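You operate a simulated robot arm through the tools that you are given. There is no shell and no other tool. Be economical: measure what you need, move in short steps, check, and stop when the job is done.

You are at the controls of a simulated robot arm. One attempt, no reset.

Task
Mix a deep green reference sample in the yellow jar.
Fine: water from the blue jug to 150 ML, dye to 200 ML; jug and bottle back; lid on.

It is judged by the outcome, as a careful person would: the job done as asked, and still so three seconds after it is handed in. It fails if anything else is knocked over, pushed out of place, dropped, spilled or broken. A push-on lid holds only when it is set on centred and level and pressed home; a screw cap is set on level and turned clockwise until tight.

Robot
A 6-joint arm with a two-finger parallel gripper, fixed in place. Base frame: the origin is at the foot of the arm, x ahead of it, y to its left, z up. Lengths are in mm, angles in degrees, forces in N, time in s.
Its first joint turns from -66.0 to 66.0 degrees. Payload 2.7 kg.
The tool frame sits at the grasp point between the pads (the TCP): z along the fingers, y along the line on which they close. The tips reach 23 mm beyond it. Largest opening 94 mm; finger width 38, thickness 10; the body of the gripper, 54 by 96 mm, starts 39 mm behind the TCP.
Orientation is told as [roll, pitch, yaw] about the base's x, y, z axes, in that order, counted from this pose: with the fingers straight down and closing along the base's y, the tool's x points along the base's -x, its y along +y and its z along -z.

Tools
- The arm moves only by the tool send_rows. Its argument "plan" is one flat list of numbers, 6 for each row, row after row: the shift along the tool's x, y, z in mm, then the turn, a rotation vector about the tool's x, y, z in degrees. In form: [dx, dy, dz, wx, wy, wz, dx, dy, dz, wx, wy, wz, ...]. A call has 1 to 20 rows; each row shifts and turns the commanded pose from where the row before left it, along the tool's axes as they then stand. "claw" is the finger opening in mm, from 0 to 94, set as the call begins (left out, the last holds). Each row takes 0.2 s and may step no farther than 50 mm and 8.6 degrees from the row before; otherwise, or with a gripper value out of range, the whole call is refused. Where a pose cannot be reached the arm comes as near as it can. A force on the tool above 40 N (or 10 N above the force at the start of the call, whichever is more), or a blocked arm, ends the call early, and 0.2 s more pass. The fingers move at their own pace (about 45 mm/s each) and stop on an object; they squeeze with about 24 N. The grip force told is the motor's: it shows also when the fingers shut on nothing. Time passes only in rows, and 0.2 s behind the last, so rows that do not move let the fingers close. It gives the time, the measured TCP pose, the force on the tool (base axes), the opening and the grip force at its end, in the units of the frame above (readings bear some noise).
- Cameras (640 x 400 px; columns grow to the right, rows downward): "scene" is fixed at [73.7, -430.8, 1402.7]; the picture's right is [0.78, -0.63, 0.00], its down [-0.37, -0.46, -0.81] and it looks along [0.51, 0.63, -0.58] (base axes); focal length 222 px, centre (320, 200). "wrist" rides on the gripper at [86, 16, -75] in the tool frame; the picture's right is [-0.18, 0.98, 0.00], its down [-0.58, -0.11, -0.81] and it looks along [-0.79, -0.15, 0.59] (tool axes); focal length 243 px, centre (320, 200). There is no depth. A picture from a camera that has moved, and an enlarged one, comes with that camera's place and axes in the base frame and with its lens.
- grab_frame(camera): a new picture of that camera. No time passes.
- zoom(camera, box): a new picture of the part [left, top, right, bottom] of that camera's present view, enlarged. No time passes.
- sign_off(): hands the job in; it is judged then, once.

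Work in short steps. Places have to be worked out from the pictures, the camera data and where the tool is seen: move nearer, look again, correct. Check each grasp and each placing, and mend what went wrong. You have 120 turns and 76 pictures in all, those below and enlarged ones among them. Open the gripper and draw the arm clear of the work before you hand the job in, unless the task says otherwise; then end with one line.

The tools are called after "Call:" as name(argument=value, ...) on one line, values as JSON. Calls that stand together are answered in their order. send_rows: Moves the arm, as the interface text tells. Its arguments: {"type":"object","properties":{"plan":{"type":"array"},"claw":{"type":"number"}},"required":["plan"]} The other tools are called the same way: grab_frame (camera) takes a picture; zoom (camera, box) takes an enlarged picture of a part of a camera's view; sign_off () hands the job in.

At the start:

```text
time: 0.0
position: [416.3, -70.8, 1189.2]
orientation: [0.2, -0.2, 0.0]
ft_force: [0.4, -0.3, 0.1]
opening: 94.0
grip_force: 0.0
```

scene: 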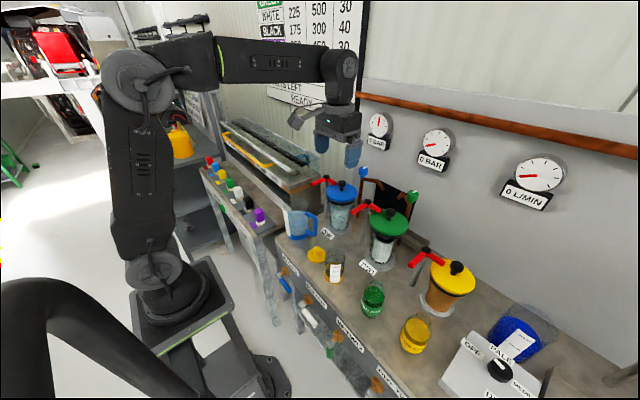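
wrist: 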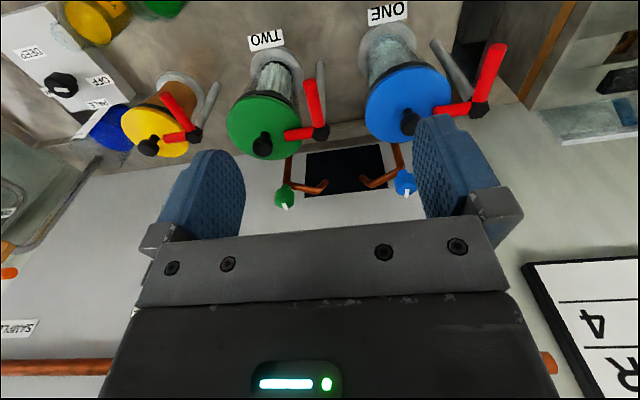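

I start by enlarging the scene to identify the jar, jug, bottles, lid and signs.

Call:
zoom(camera="scene", box=[270, 160, 430, 260])

Call:
zoom(camera="scene", box=[270, 230, 430, 330])

Call:
zoom(camera="scene", box=[380, 230, 580, 400])

Call:
zoom(camera="scene", box=[240, 0, 380, 100])

```text
4.00 times, centred on (350, 210) of scene
camera zoom: at [73.7, -430.8, 1402.7], right [0.78, -0.63, 0.0], down [-0.37, -0.46, -0.81], along [0.51, 0.63, -0.58], focal length 888 px, centre (200, 160)
```

zoom: 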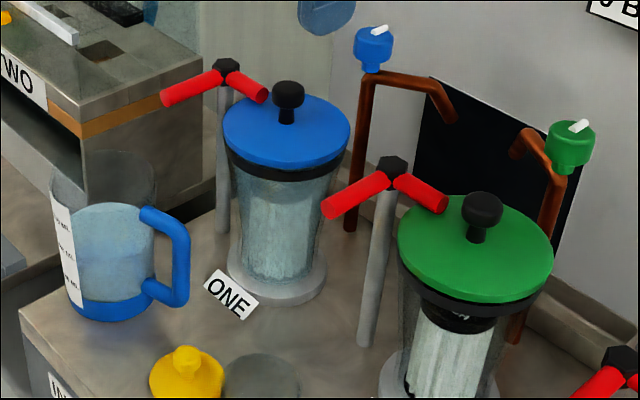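

```text
4.00 times, centred on (350, 280) of scene
camera zoom: at [73.7, -430.8, 1402.7], right [0.78, -0.63, 0.0], down [-0.37, -0.46, -0.81], along [0.51, 0.63, -0.58], focal length 888 px, centre (200, -120)
```

zoom: 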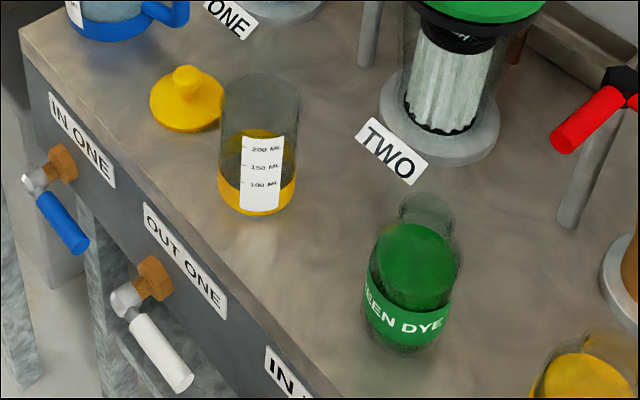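

```text
2.35 times, centred on (480, 315) of scene
camera zoom: at [73.7, -430.8, 1402.7], right [0.78, -0.63, 0.0], down [-0.37, -0.46, -0.81], along [0.51, 0.63, -0.58], focal length 522 px, centre (-56, -71)
```

zoom: 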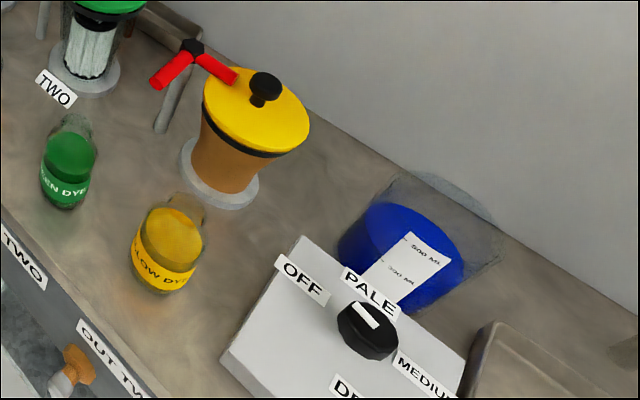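

```text
4.00 times, centred on (310, 50) of scene
camera zoom: at [73.7, -430.8, 1402.7], right [0.78, -0.63, 0.0], down [-0.37, -0.46, -0.81], along [0.51, 0.63, -0.58], focal length 888 px, centre (360, 800)
```

zoom: 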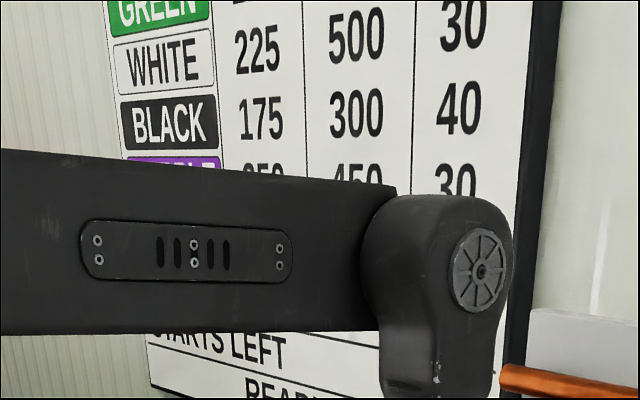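

The scene puts the blue lid knob near z≈1010 and table labels near z≈795 when I combine both cameras. So the bench seems to be at about z=795 here, not 250, and I'll check this against more views. I draw the tool back to see the jug, jar and bottle with the wrist camera.

Call:
send_rows(plan=[40, 0, 0, 0, 0, 0, 40, 0, 0, 0, 0, 0, 40, 0, 0, 0, 0, 0, 40, 0, 0, 0, 0, 0])

Call:
grab_frame(camera="wrist")

Call:
zoom(camera="scene", box=[460, 310, 560, 400])

Call:
grab_frame(camera="scene")

```text
time: 1.0
position: [255.3, -69.1, 1188.2]
orientation: [0.1, -0.1, 0.0]
ft_force: [-0.8, -0.5, -0.7]
opening: 94.0
grip_force: 0.0
```

```text
69 pictures are left
camera wrist: at [169.4, -53.4, 1263.9], right [0.18, 0.98, 0.0], down [0.58, -0.11, 0.81], along [0.79, -0.15, -0.59], focal length 243 px, centre (320, 200)
```

wrist: 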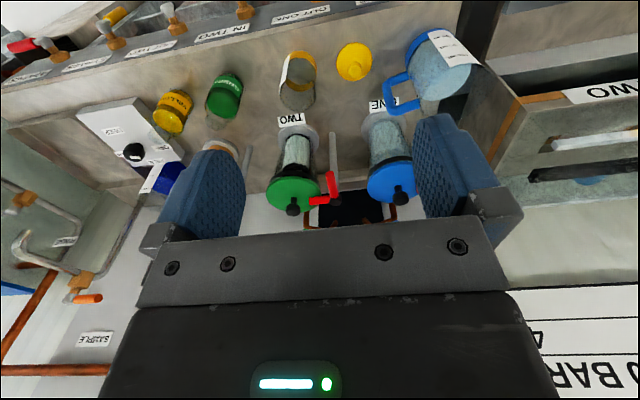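

```text
4.44 times, centred on (510, 355) of scene
camera zoom: at [73.7, -430.8, 1402.7], right [0.78, -0.63, 0.0], down [-0.37, -0.46, -0.81], along [0.51, 0.63, -0.58], focal length 986 px, centre (-524, -489)
```

zoom: 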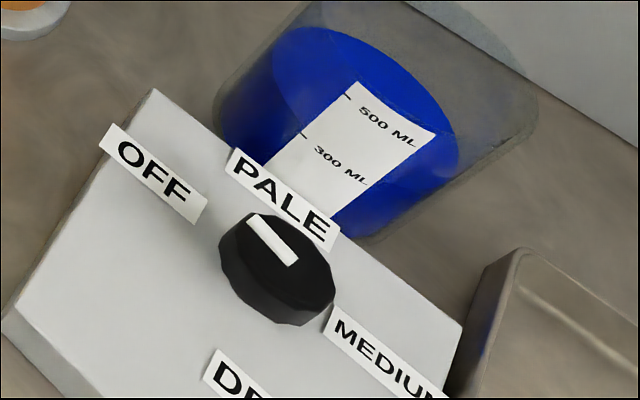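

```text
67 pictures are left
```

scene: 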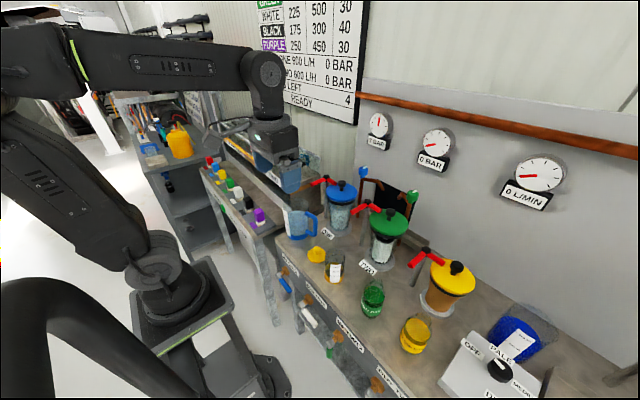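

The dial sits beyond reach and isn't in the recipe. Now I zoom the wrist view on the jar, jug, lid and bottle for triangulation.

Call:
zoom(camera="wrist", box=[320, 20, 480, 120])

Call:
zoom(camera="wrist", box=[180, 30, 340, 130])

```text
4.00 times, centred on (400, 70) of wrist
camera zoom: at [169.4, -53.4, 1263.9], right [0.18, 0.98, 0.0], down [0.58, -0.11, 0.81], along [0.79, -0.15, -0.59], focal length 970 px, centre (0, 720)
```

zoom: 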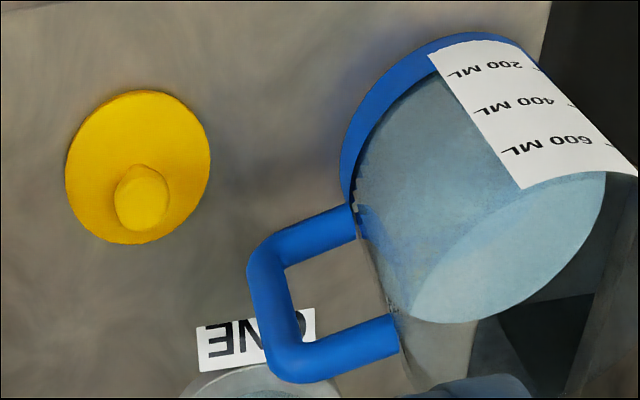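

```text
4.00 times, centred on (260, 80) of wrist
camera zoom: at [169.4, -53.4, 1263.9], right [0.18, 0.98, 0.0], down [0.58, -0.11, 0.81], along [0.79, -0.15, -0.59], focal length 970 px, centre (560, 680)
```

zoom: 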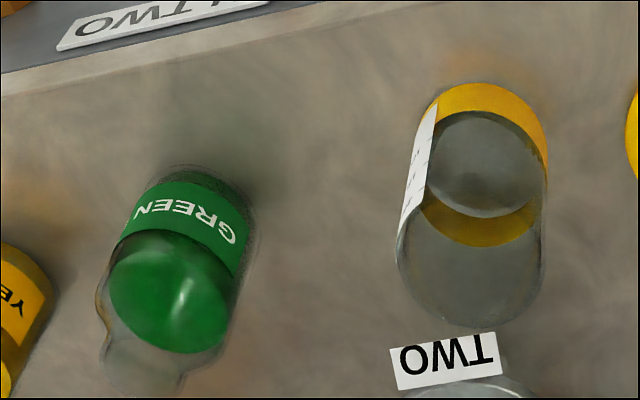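

Triangulating both views puts the bench top at z≈796. The jar is at (377,-128), the jug axis near (395,104) and its handle bar near (418,20), spanning z≈838–925. The handle points about -75°. I move above the handle and yaw +105° so the fingers straddle it.

Call:
send_rows(plan=[-32.6, 17.8, 0, 0, 0, 0, -32.6, 17.8, 0, 0, 0, 0, -32.6, 17.8, 0, 0, 0, 0, -32.6, 17.8, 0, 0, 0, 0, -32.6, 17.8, 0, 0, 0, 0, 0, 0, 0, 0, 0, -8.077, 0, 0, 0, 0, 0, -8.077, 0, 0, 0, 0, 0, -8.077, 0, 0, 0, 0, 0, -8.077, 0, 0, 0, 0, 0, -8.077, 0, 0, 0, 0, 0, -8.077, 0, 0, 0, 0, 0, -8.077, 0, 0, 0, 0, 0, -8.077, 0, 0, 0, 0, 0, -8.077, 0, 0, 0, 0, 0, -8.077, 0, 0, 0, 0, 0, -8.077, 0, 0, 0, 0, 0, -8.077, 0, 0, 0, 0, 0, -8.077], claw=44)

Call:
grab_frame(camera="wrist")

```text
time: 4.8
position: [418.6, 18.8, 1188.5]
orientation: [-0.1, 0.1, 105.3]
ft_force: [0.7, -0.3, 0.0]
opening: 44.1
grip_force: 0.0
```

```text
64 pictures are left
camera wrist: at [426.1, -69.6, 1263.6], right [-1.0, -0.08, 0.0], down [-0.05, 0.59, 0.81], along [-0.06, 0.8, -0.59], focal length 243 px, centre (320, 200)
```

wrist: 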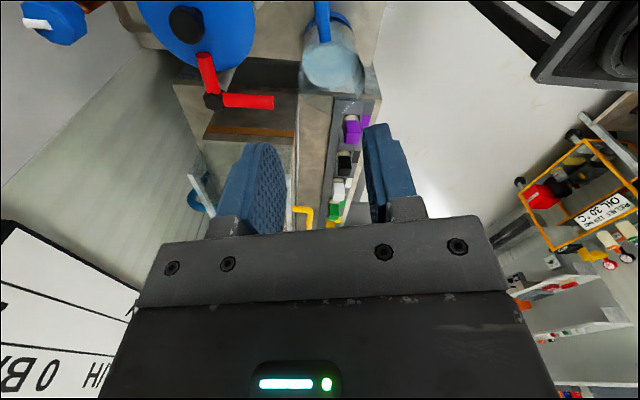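

The handle lines up with the tool at x≈419. Descend to z≈1000 and look again.

Call:
send_rows(plan=[0, 0, 47, 0, 0, 0, 0, 0, 47, 0, 0, 0, 0, 0, 47, 0, 0, 0, 0, 0, 47, 0, 0, 0])

Call:
grab_frame(camera="wrist")

Call:
zoom(camera="scene", box=[260, 160, 388, 240])

```text
time: 5.8
position: [418.1, 19.6, 1000.2]
orientation: [-0.1, 0.0, 105.0]
ft_force: [0.0, 0.2, -0.6]
opening: 44.3
grip_force: 0.0
```

```text
63 pictures are left
camera wrist: at [425.8, -69.4, 1075.6], right [-1.0, -0.08, 0.0], down [-0.05, 0.59, 0.81], along [-0.06, 0.8, -0.59], focal length 243 px, centre (320, 200)
```

wrist: 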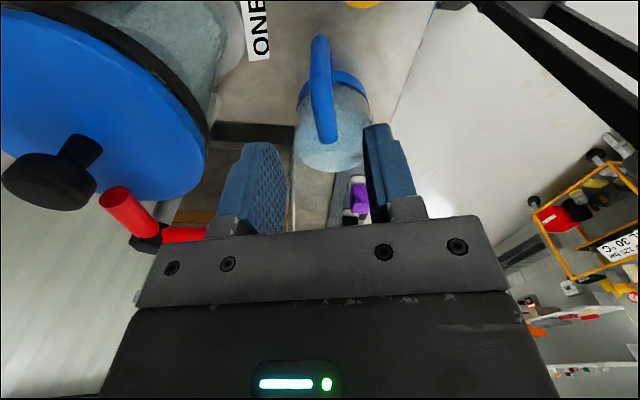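

```text
5.00 times, centred on (324, 200) of scene
camera zoom: at [73.7, -430.8, 1402.7], right [0.78, -0.63, 0.0], down [-0.37, -0.46, -0.81], along [0.51, 0.63, -0.58], focal length 1110 px, centre (300, 200)
```

zoom: 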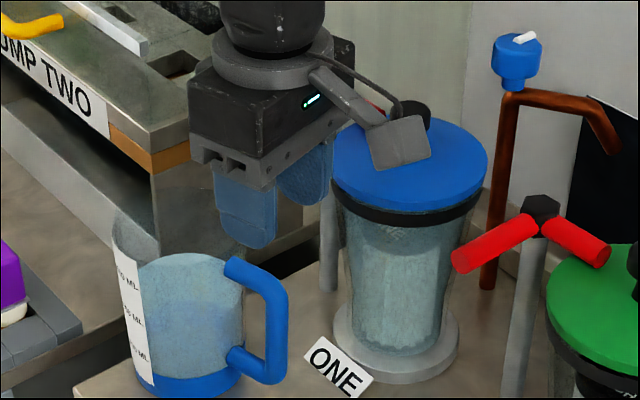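

The bar is centred on the tool, and the blue canister lid edge (x≈480) should clear the gripper body by about 8 mm. I descend in small steps with a 3 mm bias away from the lid.

Call:
send_rows(plan=[-0.8, 2.9, 20, 0, 0, 0, 0, 0, 20, 0, 0, 0, 0, 0, 20, 0, 0, 0, 0, 0, 15, 0, 0, 0])

Call:
grab_frame(camera="wrist")

Call:
zoom(camera="scene", box=[260, 160, 388, 240])

```text
time: 6.8
position: [416.4, 19.5, 925.1]
orientation: [-0.1, 0.0, 104.9]
ft_force: [-0.5, -0.2, -1.3]
opening: 44.0
grip_force: 0.0
```

```text
61 pictures are left
camera wrist: at [423.0, -68.8, 999.6], right [-1.0, -0.08, 0.0], down [-0.05, 0.59, 0.81], along [-0.06, 0.8, -0.59], focal length 243 px, centre (320, 200)
```

wrist: 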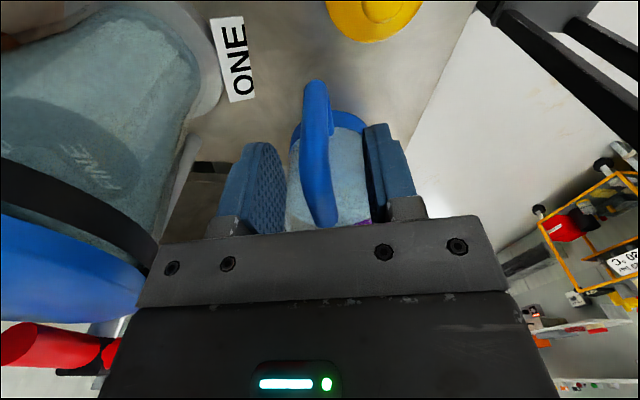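

```text
5.00 times, centred on (324, 200) of scene
camera zoom: at [73.7, -430.8, 1402.7], right [0.78, -0.63, 0.0], down [-0.37, -0.46, -0.81], along [0.51, 0.63, -0.58], focal length 1110 px, centre (300, 200)
```

zoom: 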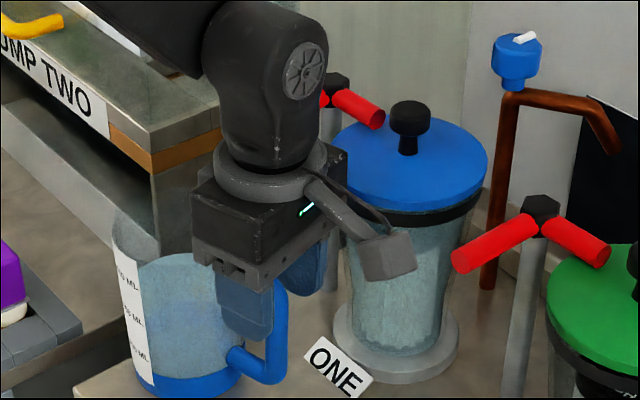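

The handle lies between the pads. I lower 20 mm more, undo part of the bias and close.

Call:
send_rows(plan=[0, 0, 10, 0, 0, 0, 0, -2, 10, 0, 0, 0])

Call:
send_rows(plan=[0, 0, 0, 0, 0, 0, 0, 0, 0, 0, 0, 0, 0, 0, 0, 0, 0, 0, 0, 0, 0, 0, 0, 0], claw=0)

Call:
grab_frame(camera="wrist")

```text
time: 7.4
position: [416.4, 21.0, 905.0]
orientation: [-0.2, 0.0, 105.0]
ft_force: [-0.2, 0.5, 0.1]
opening: 44.0
grip_force: 0.1
```

```text
time: 8.4
position: [417.9, 20.9, 904.8]
orientation: [0.0, 0.0, 105.1]
ft_force: [0.3, 0.9, 0.4]
opening: 15.8
grip_force: 23.8
```

```text
59 pictures are left
camera wrist: at [424.8, -67.9, 979.9], right [-1.0, -0.08, 0.0], down [-0.05, 0.59, 0.81], along [-0.06, 0.8, -0.59], focal length 243 px, centre (320, 200)
```

wrist: 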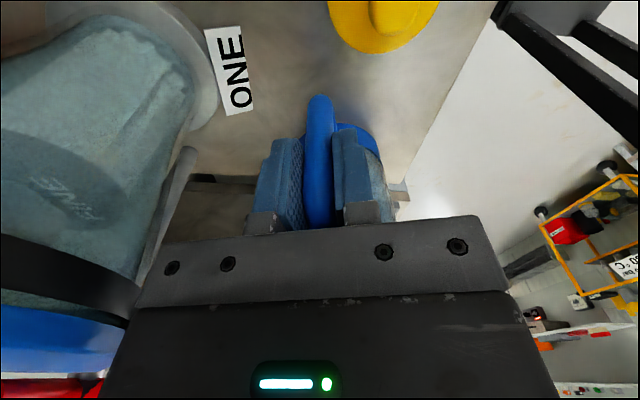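

Gripped firmly on the 16 mm handle. I lift slowly and check for slipping.

Call:
send_rows(plan=[0, 0, -3, 0, 0, 0, 0, 0, -5, 0, 0, 0, 0, 0, -7, 0, 0, 0, 0, 0, -10, 0, 0, 0, 0, 0, 0, 0, 0, 0])

Call:
zoom(camera="scene", box=[260, 160, 388, 240])

```text
time: 9.6
position: [418.5, 19.6, 929.9]
orientation: [-0.1, 0.0, 105.1]
ft_force: [0.5, -0.8, -5.4]
opening: 15.7
grip_force: 24.1
```

```text
5.00 times, centred on (324, 200) of scene
camera zoom: at [73.8, -430.8, 1402.7], right [0.78, -0.63, 0.0], down [-0.37, -0.46, -0.81], along [0.51, 0.63, -0.59], focal length 1110 px, centre (300, 200)
```

zoom: 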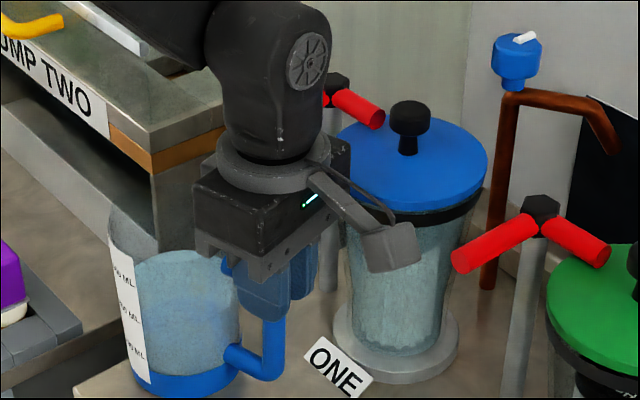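

The pad seems to have slid up the bar rather than carrying the jug fully. I check from the wrist.

Call:
grab_frame(camera="wrist")

Call:
zoom(camera="scene", box=[276, 200, 340, 240])

```text
57 pictures are left
camera wrist: at [425.1, -69.2, 1005.2], right [-1.0, -0.08, 0.0], down [-0.05, 0.59, 0.81], along [-0.06, 0.8, -0.59], focal length 243 px, centre (320, 200)
```

wrist: 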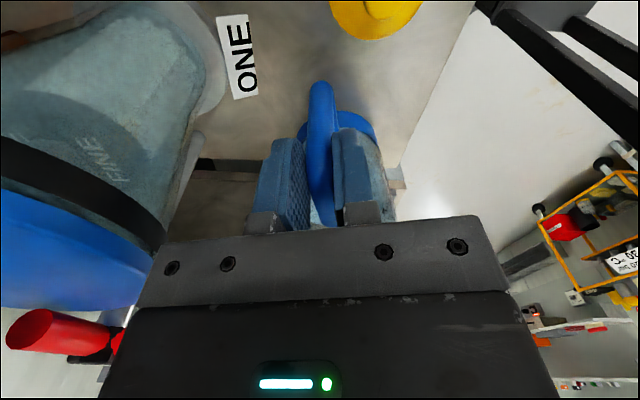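

```text
10.00 times, centred on (308, 220) of scene
camera zoom: at [73.8, -430.8, 1402.7], right [0.78, -0.63, 0.0], down [-0.37, -0.46, -0.81], along [0.51, 0.63, -0.59], focal length 2219 px, centre (440, 0)
```

zoom: 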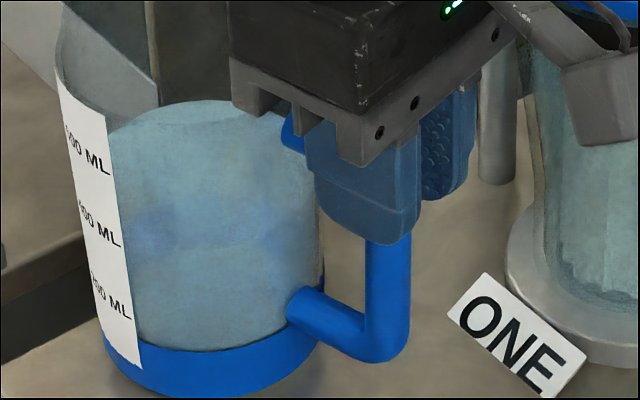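

The bottom elbow of the handle hasn't moved, so the pads slid up the bar with only about 5 N carried. A small extra lift will show whether the handle now holds or still slides.

Call:
send_rows(plan=[0, 0, -2, 0, 0, 0, 0, 0, -2, 0, 0, 0, 0, 0, -2, 0, 0, 0, 0, 0, -2, 0, 0, 0])

Call:
grab_frame(camera="wrist")

Call:
zoom(camera="scene", box=[276, 200, 340, 240])

```text
time: 10.6
position: [418.0, 18.7, 940.0]
orientation: [-0.1, 0.0, 105.0]
ft_force: [-0.9, -0.1, -5.3]
opening: 15.8
grip_force: 23.7
```

```text
55 pictures are left
camera wrist: at [425.0, -69.2, 1013.7], right [-1.0, -0.08, 0.0], down [-0.05, 0.59, 0.81], along [-0.06, 0.8, -0.59], focal length 243 px, centre (320, 200)
```

wrist: 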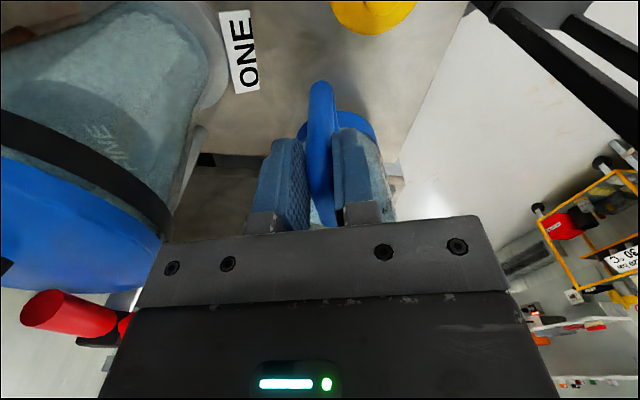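

```text
10.00 times, centred on (308, 220) of scene
camera zoom: at [73.8, -430.8, 1402.7], right [0.78, -0.63, 0.0], down [-0.37, -0.46, -0.81], along [0.51, 0.63, -0.59], focal length 2219 px, centre (440, 0)
```

zoom: 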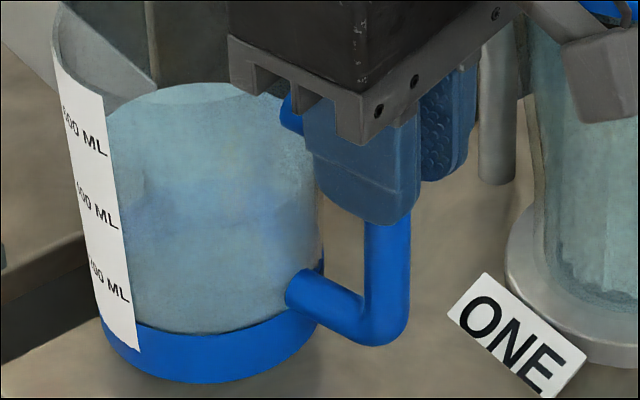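

The jug now rises with the gripper at a steady 5.3 N load, so it is held. I lift it slowly to z≈1060, then draw it back toward the base to make room for turning.

Call:
send_rows(plan=[0, 0, -8, 0, 0, 0, 0, 0, -12, 0, 0, 0, 0, 0, -13, 0, 0, 0, 0, 0, -13, 0, 0, 0, 0, 0, -13, 0, 0, 0, 0, 0, -13, 0, 0, 0, 0, 0, -13, 0, 0, 0, 0, 0, -13, 0, 0, 0, 0, 0, -12, 0, 0, 0, 0, 0, -10, 0, 0, 0, -1, 9, 0, 0, 0, 0, -1.5, 13, 0, 0, 0, 0, -1.5, 15, 0, 0, 0, 0, -1.5, 15, 0, 0, 0, 0, -1.5, 15, 0, 0, 0, 0, -1.5, 15, 0, 0, 0, 0, -1.5, 15, 0, 0, 0, 0, -1.5, 14, 0, 0, 0, 0, -1.3, 11, 0, 0, 0, 0, -1, 7, 0, 0, 0, 0])

Call:
grab_frame(camera="scene")

```text
time: 14.8
position: [288.3, -2.1, 1060.4]
orientation: [-0.1, -0.1, 105.0]
ft_force: [0.2, 0.7, -4.6]
opening: 15.8
grip_force: 24.5
```

```text
53 pictures are left
```

scene: 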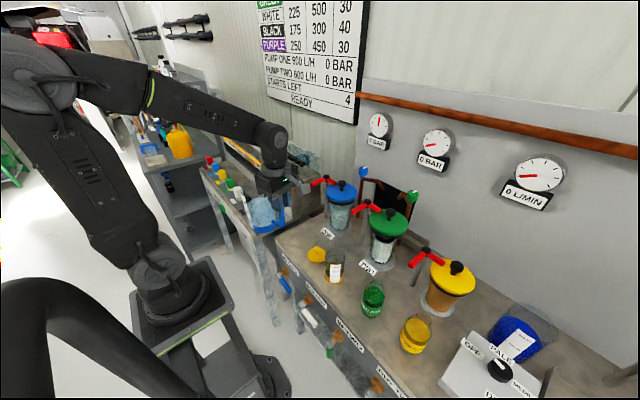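

The jug is held level. I start turning the yaw from +105 toward -75.

Call:
send_rows(plan=[0, 0, 0, 0, 0, 2, 0, 0, 0, 0, 0, 4, 0, 0, 0, 0, 0, 6, 0, 0, 0, 0, 0, 6, 0, 0, 0, 0, 0, 6, 0, 0, 0, 0, 0, 6, 0, 0, 0, 0, 0, 6, 0, 0, 0, 0, 0, 6, 0, 0, 0, 0, 0, 6, 0, 0, 0, 0, 0, 6, 0, 0, 0, 0, 0, 6, 0, 0, 0, 0, 0, 6, 0, 0, 0, 0, 0, 6, 0, 0, 0, 0, 0, 6, 0, 0, 0, 0, 0, 6, 0, 0, 0, 0, 0, 6, 0, 0, 0, 0, 0, 6, 0, 0, 0, 0, 0, 4, 0, 0, 0, 0, 0, 2])

Call:
zoom(camera="scene", box=[220, 150, 380, 250])

```text
time: 18.8
position: [290.3, -1.3, 1058.9]
orientation: [0.1, -0.2, 2.9]
ft_force: [0.5, 0.6, -5.6]
opening: 15.8
grip_force: 24.1
```

```text
4.00 times, centred on (300, 200) of scene
camera zoom: at [73.8, -430.8, 1402.7], right [0.78, -0.63, 0.0], down [-0.37, -0.46, -0.81], along [0.51, 0.63, -0.58], focal length 888 px, centre (400, 200)
```

zoom: 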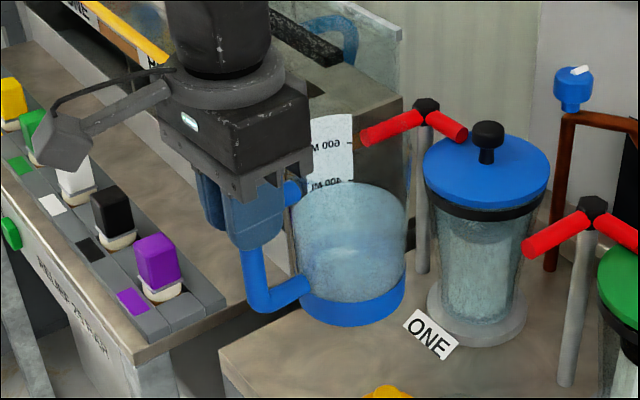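

The jug is level and held. I raise 20 mm and continue the yaw to -75.

Call:
send_rows(plan=[0, 0, -10, 0, 0, 2, 0, 0, -10, 0, 0, 4, 0, 0, 0, 0, 0, 6, 0, 0, 0, 0, 0, 6, 0, 0, 0, 0, 0, 6, 0, 0, 0, 0, 0, 6, 0, 0, 0, 0, 0, 6, 0, 0, 0, 0, 0, 6, 0, 0, 0, 0, 0, 6, 0, 0, 0, 0, 0, 6, 0, 0, 0, 0, 0, 6, 0, 0, 0, 0, 0, 6, 0, 0, 0, 0, 0, 6, 0, 0, 0, 0, 0, 4, 0, 0, 0, 0, 0, 2])

Call:
grab_frame(camera="wrist")

Call:
zoom(camera="scene", box=[280, 180, 408, 280])

```text
time: 22.0
position: [288.1, -0.3, 1078.0]
orientation: [0.1, 0.0, -75.1]
ft_force: [0.0, -0.2, -4.6]
opening: 15.8
grip_force: 24.8
```

```text
51 pictures are left
camera wrist: at [283.2, 86.3, 1153.0], right [1.0, 0.08, 0.0], down [0.04, -0.59, 0.81], along [0.06, -0.8, -0.59], focal length 243 px, centre (320, 200)
```

wrist: 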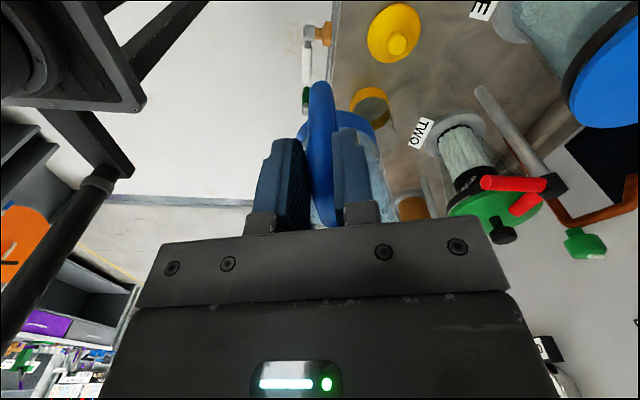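

```text
4.00 times, centred on (344, 230) of scene
camera zoom: at [73.8, -430.8, 1402.7], right [0.78, -0.63, 0.0], down [-0.37, -0.46, -0.81], along [0.51, 0.63, -0.58], focal length 888 px, centre (224, 80)
```

zoom: 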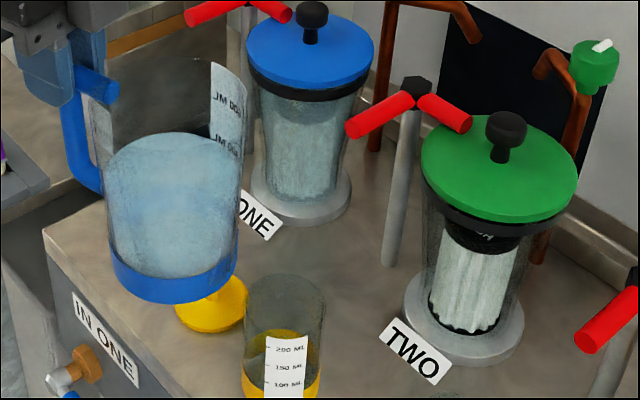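

Jar top is about z=892 and the jug rim is roughly level with the TCP, 133 mm out along its pour direction (az -75°). I tilt 24° about the lip here, which is still below the pour threshold, and then bring the lip over the jar.

Call:
send_rows(plan=[-0.18, 0, -6.96, 0, 3, 0, -0.18, 0, -6.96, 0, 3, 0, -0.18, 0, -6.96, 0, 3, 0, -0.18, 0, -6.96, 0, 3, 0, -0.18, 0, -6.96, 0, 3, 0, -0.18, 0, -6.96, 0, 3, 0, -0.18, 0, -6.96, 0, 3, 0, -0.18, 0, -6.96, 0, 3, 0])

Call:
zoom(camera="scene", box=[270, 150, 398, 250])

```text
time: 23.8
position: [294.4, -12.5, 1133.4]
orientation: [0.2, 24.1, -74.8]
ft_force: [0.0, -0.1, -5.1]
opening: 15.5
grip_force: 23.7
```

```text
4.00 times, centred on (334, 200) of scene
camera zoom: at [73.8, -430.8, 1402.7], right [0.78, -0.63, 0.0], down [-0.37, -0.46, -0.81], along [0.51, 0.63, -0.58], focal length 888 px, centre (264, 200)
```

zoom: 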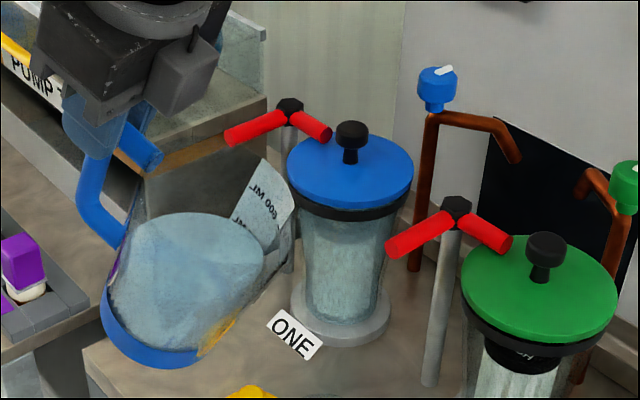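

The water has not reached the lip. I bring the lip over the jar at z≈965.

Call:
send_rows(plan=[-1, 4, 2, 0, 0, 0, -2, 6, 4, 0, 0, 0, -3, 7, 6, 0, 0, 0, -5, 7, 10, 0, 0, 0, -6, 7, 13, 0, 0, 0, -6, 6, 13, 0, 0, 0, -6, 5, 13, 0, 0, 0, -6, 4, 13, 0, 0, 0, -5, 3, 12, 0, 0, 0, -4, 1, 9, 0, 0, 0, -3.2, 0, 6, 0, 0, 0, 0, 0, 2.8, 0, 0, 0])

Call:
zoom(camera="scene", box=[290, 200, 386, 275])

Call:
grab_frame(camera="wrist")

```text
time: 26.4
position: [342.5, 0.1, 1019.6]
orientation: [0.2, 24.0, -75.0]
ft_force: [-0.3, 0.0, -4.9]
opening: 15.7
grip_force: 23.7
```

```text
5.33 times, centred on (338, 238) of scene
camera zoom: at [73.8, -430.8, 1402.7], right [0.78, -0.63, 0.0], down [-0.37, -0.46, -0.81], along [0.51, 0.63, -0.58], focal length 1184 px, centre (224, 0)
```

zoom: 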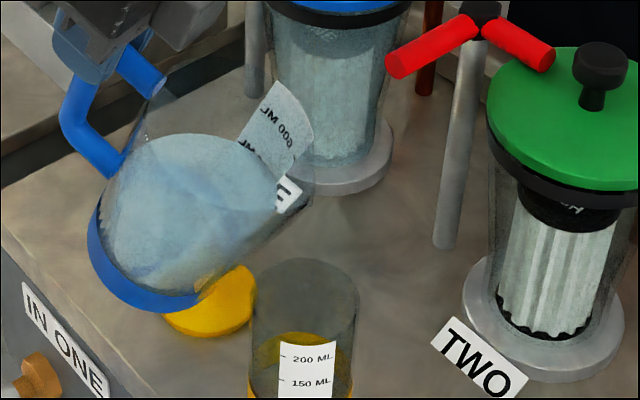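

```text
47 pictures are left
camera wrist: at [345.2, 51.5, 1122.6], right [0.99, 0.09, -0.07], down [0.12, -0.86, 0.5], along [-0.02, -0.5, -0.86], focal length 243 px, centre (320, 200)
```

wrist: 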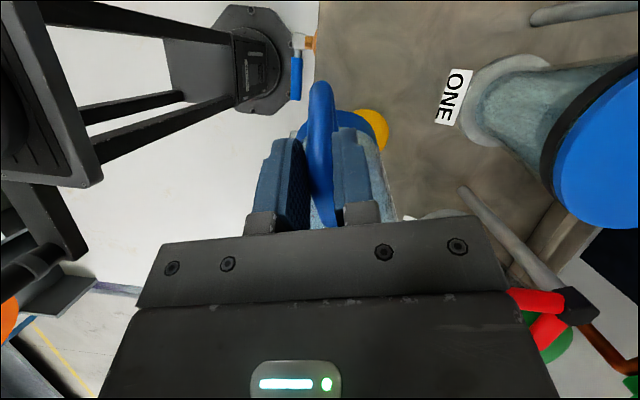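

The lip projects exactly where the picture shows it, about 10 mm short of the jar centre. I tilt on about the lip to 30° and look for flow.

Call:
send_rows(plan=[-0.08, 0, -4.64, 0, 2, 0, -0.08, 0, -4.64, 0, 2, 0, -0.08, 0, -4.64, 0, 2, 0])

Call:
zoom(camera="scene", box=[294, 210, 374, 260])

```text
time: 27.2
position: [343.8, -5.5, 1030.8]
orientation: [0.1, 30.0, -75.0]
ft_force: [0.3, -0.4, -5.4]
opening: 15.9
grip_force: 23.8
```

```text
8.00 times, centred on (334, 235) of scene
camera zoom: at [73.8, -430.8, 1402.7], right [0.78, -0.63, 0.0], down [-0.37, -0.46, -0.81], along [0.51, 0.63, -0.58], focal length 1775 px, centre (208, -80)
```

zoom: 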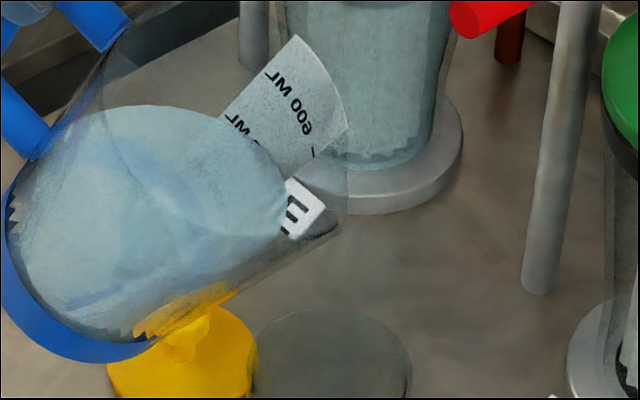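

There is still about 20 mm of dry wall before the lip. I tilt to 40° and lower the lip to z≈945.

Call:
send_rows(plan=[-0.08, 0, -4.64, 0, 2, 0, -0.08, 0, -4.64, 0, 2, 0, -0.08, 0, -4.64, 0, 2, 0, -0.08, 0, -4.64, 0, 2, 0, -0.08, 0, -4.64, 0, 2, 0, -4, 0, 5, 0, 0, 0, -5, 0, 6, 0, 0, 0, -3.9, 0, 4.3, 0, 0, 0])

Call:
zoom(camera="scene", box=[294, 220, 374, 270])

```text
time: 29.0
position: [346.6, -19.8, 1031.3]
orientation: [0.1, 40.0, -74.9]
ft_force: [0.3, -0.2, -6.0]
opening: 15.6
grip_force: 23.5
```

```text
8.00 times, centred on (334, 245) of scene
camera zoom: at [73.8, -430.8, 1402.7], right [0.78, -0.63, 0.0], down [-0.37, -0.46, -0.81], along [0.51, 0.63, -0.58], focal length 1775 px, centre (208, -160)
```

zoom: 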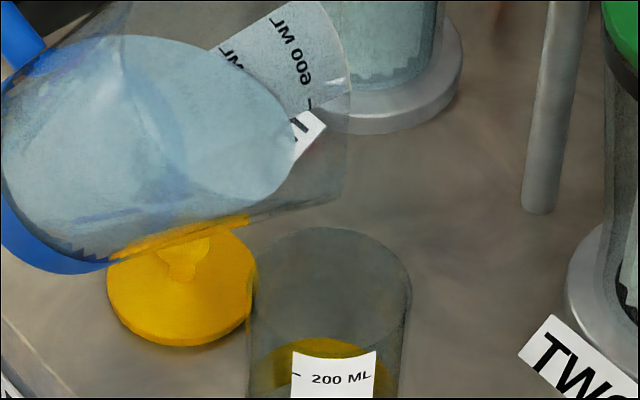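

No flow yet; about 15 mm of dry wall remains. I tilt to 46°.

Call:
send_rows(plan=[-0.08, 0, -4.64, 0, 2, 0, -0.08, 0, -4.64, 0, 2, 0, -0.08, 0, -4.64, 0, 2, 0])

Call:
zoom(camera="scene", box=[294, 220, 374, 270])

```text
time: 29.8
position: [347.6, -28.2, 1040.5]
orientation: [0.1, 46.1, -74.9]
ft_force: [-1.6, 0.0, -4.2]
opening: 15.9
grip_force: 24.0
```

```text
8.00 times, centred on (334, 245) of scene
camera zoom: at [73.8, -430.8, 1402.7], right [0.78, -0.63, 0.0], down [-0.37, -0.46, -0.81], along [0.51, 0.63, -0.58], focal length 1775 px, centre (208, -160)
```

zoom: 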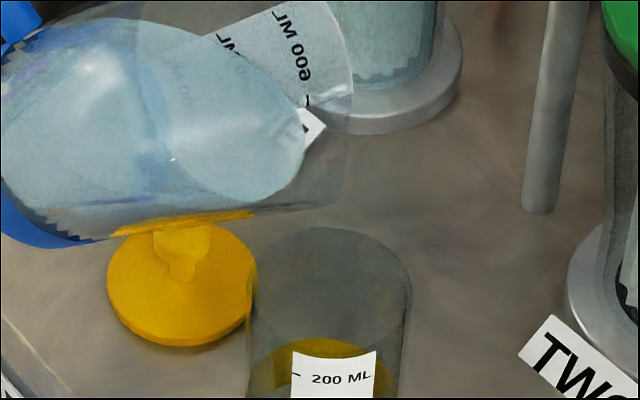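

Still about 12 mm dry. I tilt to 53° and check.

Call:
send_rows(plan=[-0.08, 0, -4.64, 0, 2, 0, -0.08, 0, -4.64, 0, 2, 0, -0.08, 0, -4.64, 0, 2, 0, -0.02, 0, -2.32, 0, 1, 0])

Call:
zoom(camera="scene", box=[294, 220, 374, 270])

```text
time: 30.8
position: [351.6, -40.1, 1050.6]
orientation: [0.2, 53.0, -74.8]
ft_force: [0.1, 0.4, -5.2]
opening: 15.8
grip_force: 23.8
```

```text
8.00 times, centred on (334, 245) of scene
camera zoom: at [73.8, -430.8, 1402.7], right [0.78, -0.63, 0.0], down [-0.37, -0.46, -0.81], along [0.51, 0.63, -0.58], focal length 1775 px, centre (208, -160)
```

zoom: 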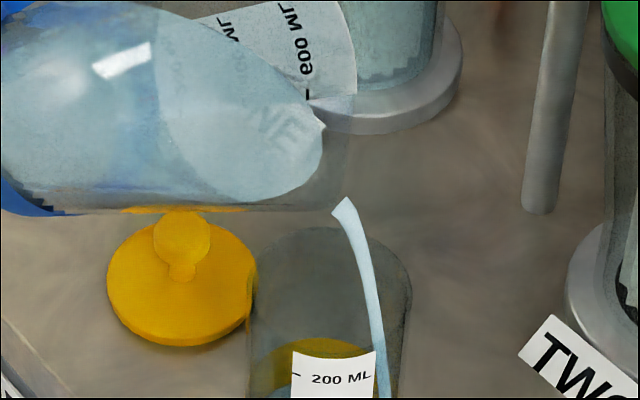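

Water is flowing into the jar. I look at the jar level before going further.

Call:
zoom(camera="scene", box=[304, 240, 368, 290])

```text
8.00 times, centred on (336, 265) of scene
camera zoom: at [73.8, -430.8, 1402.7], right [0.78, -0.63, 0.0], down [-0.37, -0.46, -0.81], along [0.51, 0.63, -0.58], focal length 1775 px, centre (192, -320)
```

zoom: 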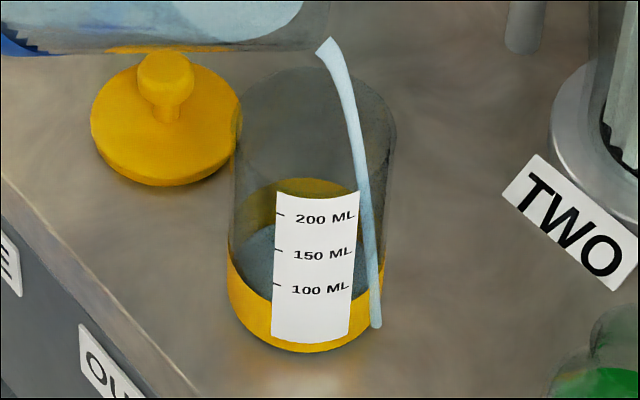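

The stream falls toward the far side of the jar interior. I shift the lip back 6 mm so it falls in the middle, and let it run briefly.

Call:
send_rows(plan=[3.6, 0, 4.8, 0, 0, 0])

Call:
zoom(camera="scene", box=[304, 240, 368, 290])

```text
time: 31.2
position: [350.1, -34.0, 1050.9]
orientation: [0.1, 53.0, -75.0]
ft_force: [-1.1, -0.3, -4.9]
opening: 16.1
grip_force: 24.4
```

```text
8.00 times, centred on (336, 265) of scene
camera zoom: at [73.8, -430.8, 1402.7], right [0.78, -0.63, 0.0], down [-0.37, -0.46, -0.81], along [0.51, 0.63, -0.58], focal length 1775 px, centre (192, -320)
```

zoom: 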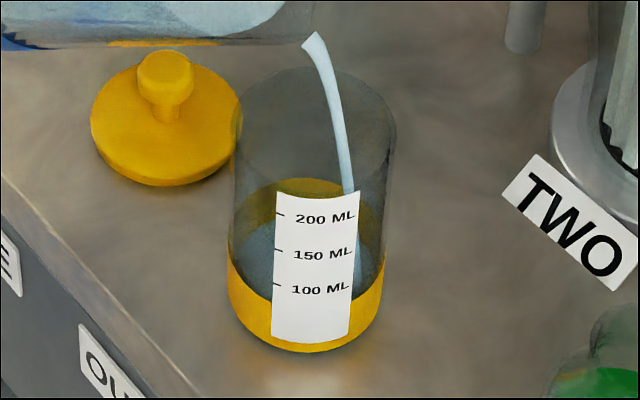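

Centred now; still near the bottom of the jar. I let it run a little longer.

Call:
send_rows(plan=[0, 0, 0, 0, 0, 0, 0, 0, 0, 0, 0, 0, 0, 0, 0, 0, 0, 0])

Call:
zoom(camera="scene", box=[304, 240, 368, 290])

```text
time: 32.0
position: [350.5, -34.1, 1050.2]
orientation: [0.2, 52.9, -74.9]
ft_force: [-0.4, -0.1, -4.6]
opening: 16.0
grip_force: 23.4
```

```text
8.00 times, centred on (336, 265) of scene
camera zoom: at [73.8, -430.8, 1402.7], right [0.78, -0.63, 0.0], down [-0.37, -0.46, -0.81], along [0.51, 0.63, -0.58], focal length 1775 px, centre (192, -320)
```

zoom: 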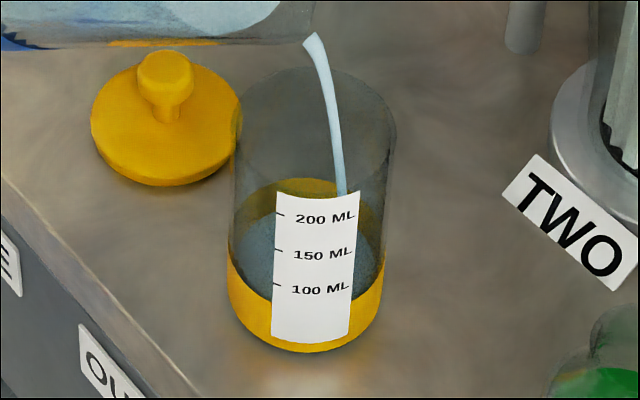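

The level rises slowly. I hold for two more seconds.

Call:
send_rows(plan=[0, 0, 0, 0, 0, 0, 0, 0, 0, 0, 0, 0, 0, 0, 0, 0, 0, 0, 0, 0, 0, 0, 0, 0, 0, 0, 0, 0, 0, 0, 0, 0, 0, 0, 0, 0, 0, 0, 0, 0, 0, 0, 0, 0, 0, 0, 0, 0, 0, 0, 0, 0, 0, 0])

Call:
zoom(camera="scene", box=[304, 240, 368, 290])

```text
time: 34.0
position: [351.3, -33.4, 1049.9]
orientation: [0.1, 52.9, -74.9]
ft_force: [0.6, 0.0, -5.7]
opening: 15.6
grip_force: 24.1
```

```text
8.00 times, centred on (336, 265) of scene
camera zoom: at [73.8, -430.8, 1402.7], right [0.78, -0.63, 0.0], down [-0.37, -0.46, -0.81], along [0.51, 0.63, -0.58], focal length 1775 px, centre (192, -320)
```

zoom: 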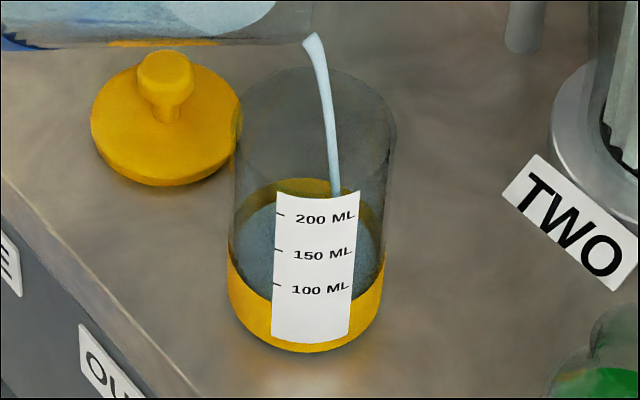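

Roughly 50 ML so far and the flow is slowing. I tilt 3° more and let it run.

Call:
send_rows(plan=[-0.04, 0, -3.48, 0, 1.5, 0, -0.04, 0, -3.48, 0, 1.5, 0, 0, 0, 0, 0, 0, 0, 0, 0, 0, 0, 0, 0, 0, 0, 0, 0, 0, 0, 0, 0, 0, 0, 0, 0, 0, 0, 0, 0, 0, 0])

Call:
zoom(camera="scene", box=[304, 240, 368, 290])

```text
time: 35.6
position: [351.3, -38.8, 1055.0]
orientation: [0.1, 56.1, -74.8]
ft_force: [-0.3, 0.1, -4.6]
opening: 15.8
grip_force: 24.1
```

```text
8.00 times, centred on (336, 265) of scene
camera zoom: at [73.7, -430.8, 1402.7], right [0.78, -0.63, 0.0], down [-0.37, -0.46, -0.81], along [0.51, 0.63, -0.58], focal length 1775 px, centre (192, -320)
```

zoom: 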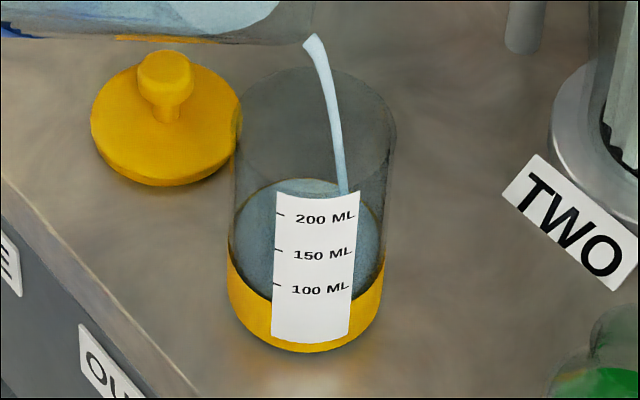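

About 80 ML now. I hold on at this tilt.

Call:
send_rows(plan=[0, 0, 0, 0, 0, 0, 0, 0, 0, 0, 0, 0, 0, 0, 0, 0, 0, 0, 0, 0, 0, 0, 0, 0, 0, 0, 0, 0, 0, 0, 0, 0, 0, 0, 0, 0, 0, 0, 0, 0, 0, 0])

Call:
zoom(camera="scene", box=[304, 240, 368, 290])

```text
time: 37.2
position: [352.2, -39.1, 1055.9]
orientation: [0.2, 56.0, -74.9]
ft_force: [0.6, 0.3, -5.0]
opening: 15.7
grip_force: 23.8
```

```text
8.00 times, centred on (336, 265) of scene
camera zoom: at [73.7, -430.8, 1402.7], right [0.78, -0.63, 0.0], down [-0.37, -0.46, -0.81], along [0.51, 0.63, -0.58], focal length 1775 px, centre (192, -320)
```

zoom: 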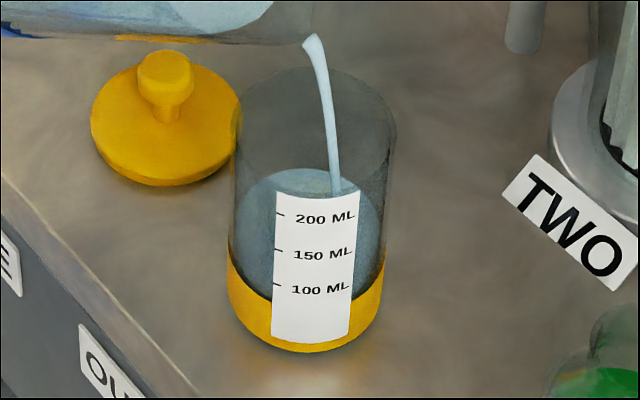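

About 98 ML. I tilt 3° more for the remaining ~50.

Call:
send_rows(plan=[-0.04, 0, -3.48, 0, 1.5, 0, -0.04, 0, -3.48, 0, 1.5, 0, 0, 0, 0, 0, 0, 0, 0, 0, 0, 0, 0, 0, 0, 0, 0, 0, 0, 0, 0, 0, 0, 0, 0, 0, 0, 0, 0, 0, 0, 0])

Call:
zoom(camera="scene", box=[304, 240, 368, 290])

```text
time: 38.8
position: [354.1, -45.3, 1057.3]
orientation: [0.2, 59.1, -74.8]
ft_force: [1.0, 0.4, -3.1]
opening: 15.8
grip_force: 23.9
```

```text
8.00 times, centred on (336, 265) of scene
camera zoom: at [73.7, -430.8, 1402.7], right [0.78, -0.63, 0.0], down [-0.37, -0.46, -0.81], along [0.51, 0.63, -0.58], focal length 1775 px, centre (192, -320)
```

zoom: 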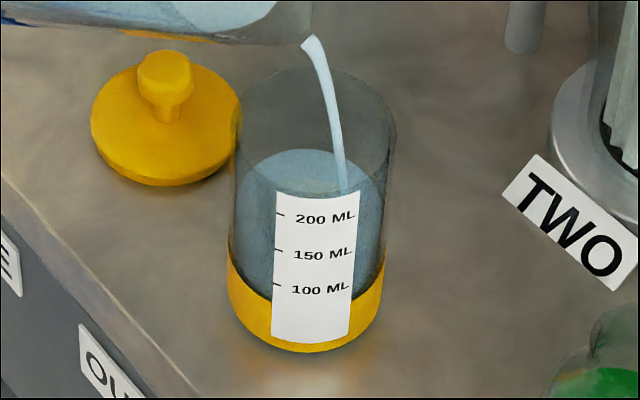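

About 125 ML. I hold for one more second and check.

Call:
send_rows(plan=[0, 0, 0, 0, 0, 0, 0, 0, 0, 0, 0, 0, 0, 0, 0, 0, 0, 0, 0, 0, 0, 0, 0, 0])

Call:
zoom(camera="scene", box=[320, 245, 352, 270])

```text
time: 39.8
position: [352.3, -45.6, 1057.7]
orientation: [0.2, 58.9, -74.7]
ft_force: [1.2, 0.7, -2.8]
opening: 15.8
grip_force: 24.5
```

```text
16.00 times, centred on (336, 258) of scene
camera zoom: at [73.7, -430.8, 1402.7], right [0.78, -0.63, 0.0], down [-0.37, -0.46, -0.81], along [0.51, 0.63, -0.58], focal length 3551 px, centre (64, -720)
```

zoom: 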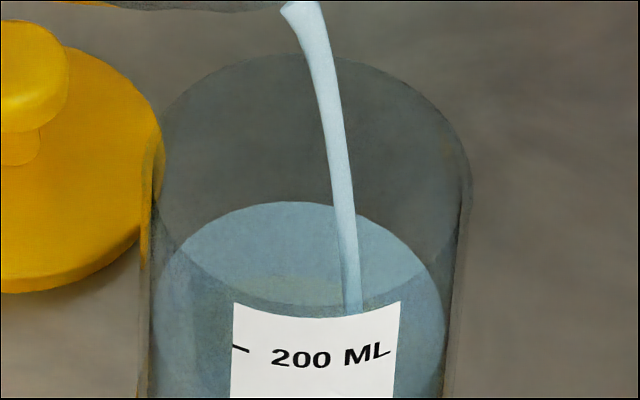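

Back edge of the surface corresponds to about 132–135 ML, rising about 11 ML/s. One more second.

Call:
send_rows(plan=[0, 0, 0, 0, 0, 0, 0, 0, 0, 0, 0, 0, 0, 0, 0, 0, 0, 0, 0, 0, 0, 0, 0, 0])

Call:
zoom(camera="scene", box=[320, 245, 352, 270])

```text
time: 40.8
position: [352.7, -44.6, 1058.1]
orientation: [0.3, 59.0, -74.8]
ft_force: [-1.0, 0.2, -3.9]
opening: 15.4
grip_force: 23.8
```

```text
16.00 times, centred on (336, 258) of scene
camera zoom: at [73.7, -430.8, 1402.7], right [0.78, -0.63, 0.0], down [-0.37, -0.46, -0.81], along [0.51, 0.63, -0.58], focal length 3551 px, centre (64, -720)
```

zoom: 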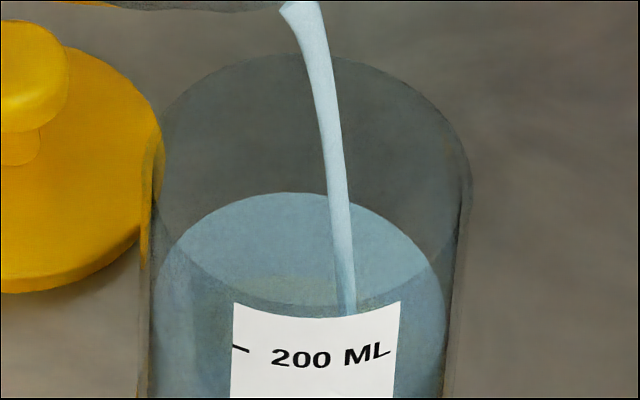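

About 138 ML. I hold a little longer.

Call:
send_rows(plan=[0, 0, 0, 0, 0, 0, 0, 0, 0, 0, 0, 0, 0, 0, 0, 0, 0, 0, 0, 0, 0, 0, 0, 0, 0, 0, 0, 0, 0, 0])

Call:
zoom(camera="scene", box=[320, 245, 352, 270])

```text
time: 42.0
position: [352.5, -45.6, 1058.4]
orientation: [0.1, 58.9, -74.7]
ft_force: [0.3, 0.4, -3.0]
opening: 15.6
grip_force: 24.2
```

```text
16.00 times, centred on (336, 258) of scene
camera zoom: at [73.7, -430.8, 1402.7], right [0.78, -0.63, 0.0], down [-0.37, -0.46, -0.81], along [0.51, 0.63, -0.58], focal length 3551 px, centre (64, -720)
```

zoom: 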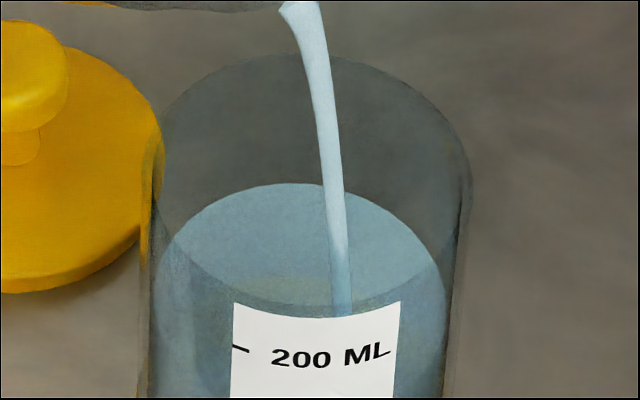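

About 144 ML plus the falling stream and tail. I untilt 12° about the lip to stop the flow.

Call:
send_rows(plan=[-0.32, 0, 9.28, 0, -4, 0, -0.32, 0, 9.28, 0, -4, 0, -0.32, 0, 9.28, 0, -4, 0])

Call:
zoom(camera="scene", box=[320, 245, 352, 270])

```text
time: 42.8
position: [348.4, -24.0, 1041.1]
orientation: [0.2, 47.0, -75.0]
ft_force: [0.2, -0.6, -4.0]
opening: 15.8
grip_force: 23.5
```

```text
16.00 times, centred on (336, 258) of scene
camera zoom: at [73.7, -430.8, 1402.7], right [0.78, -0.63, 0.0], down [-0.37, -0.46, -0.81], along [0.51, 0.63, -0.58], focal length 3551 px, centre (64, -720)
```

zoom: 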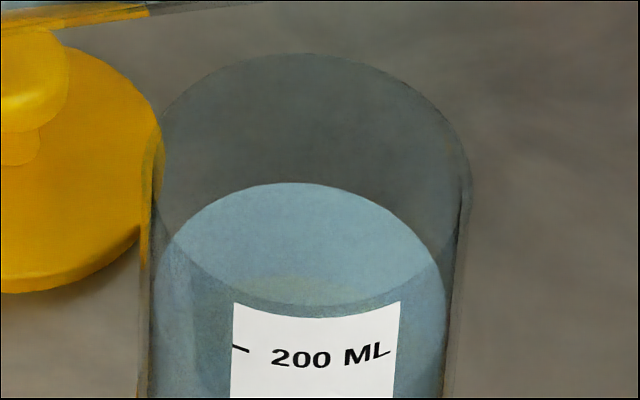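

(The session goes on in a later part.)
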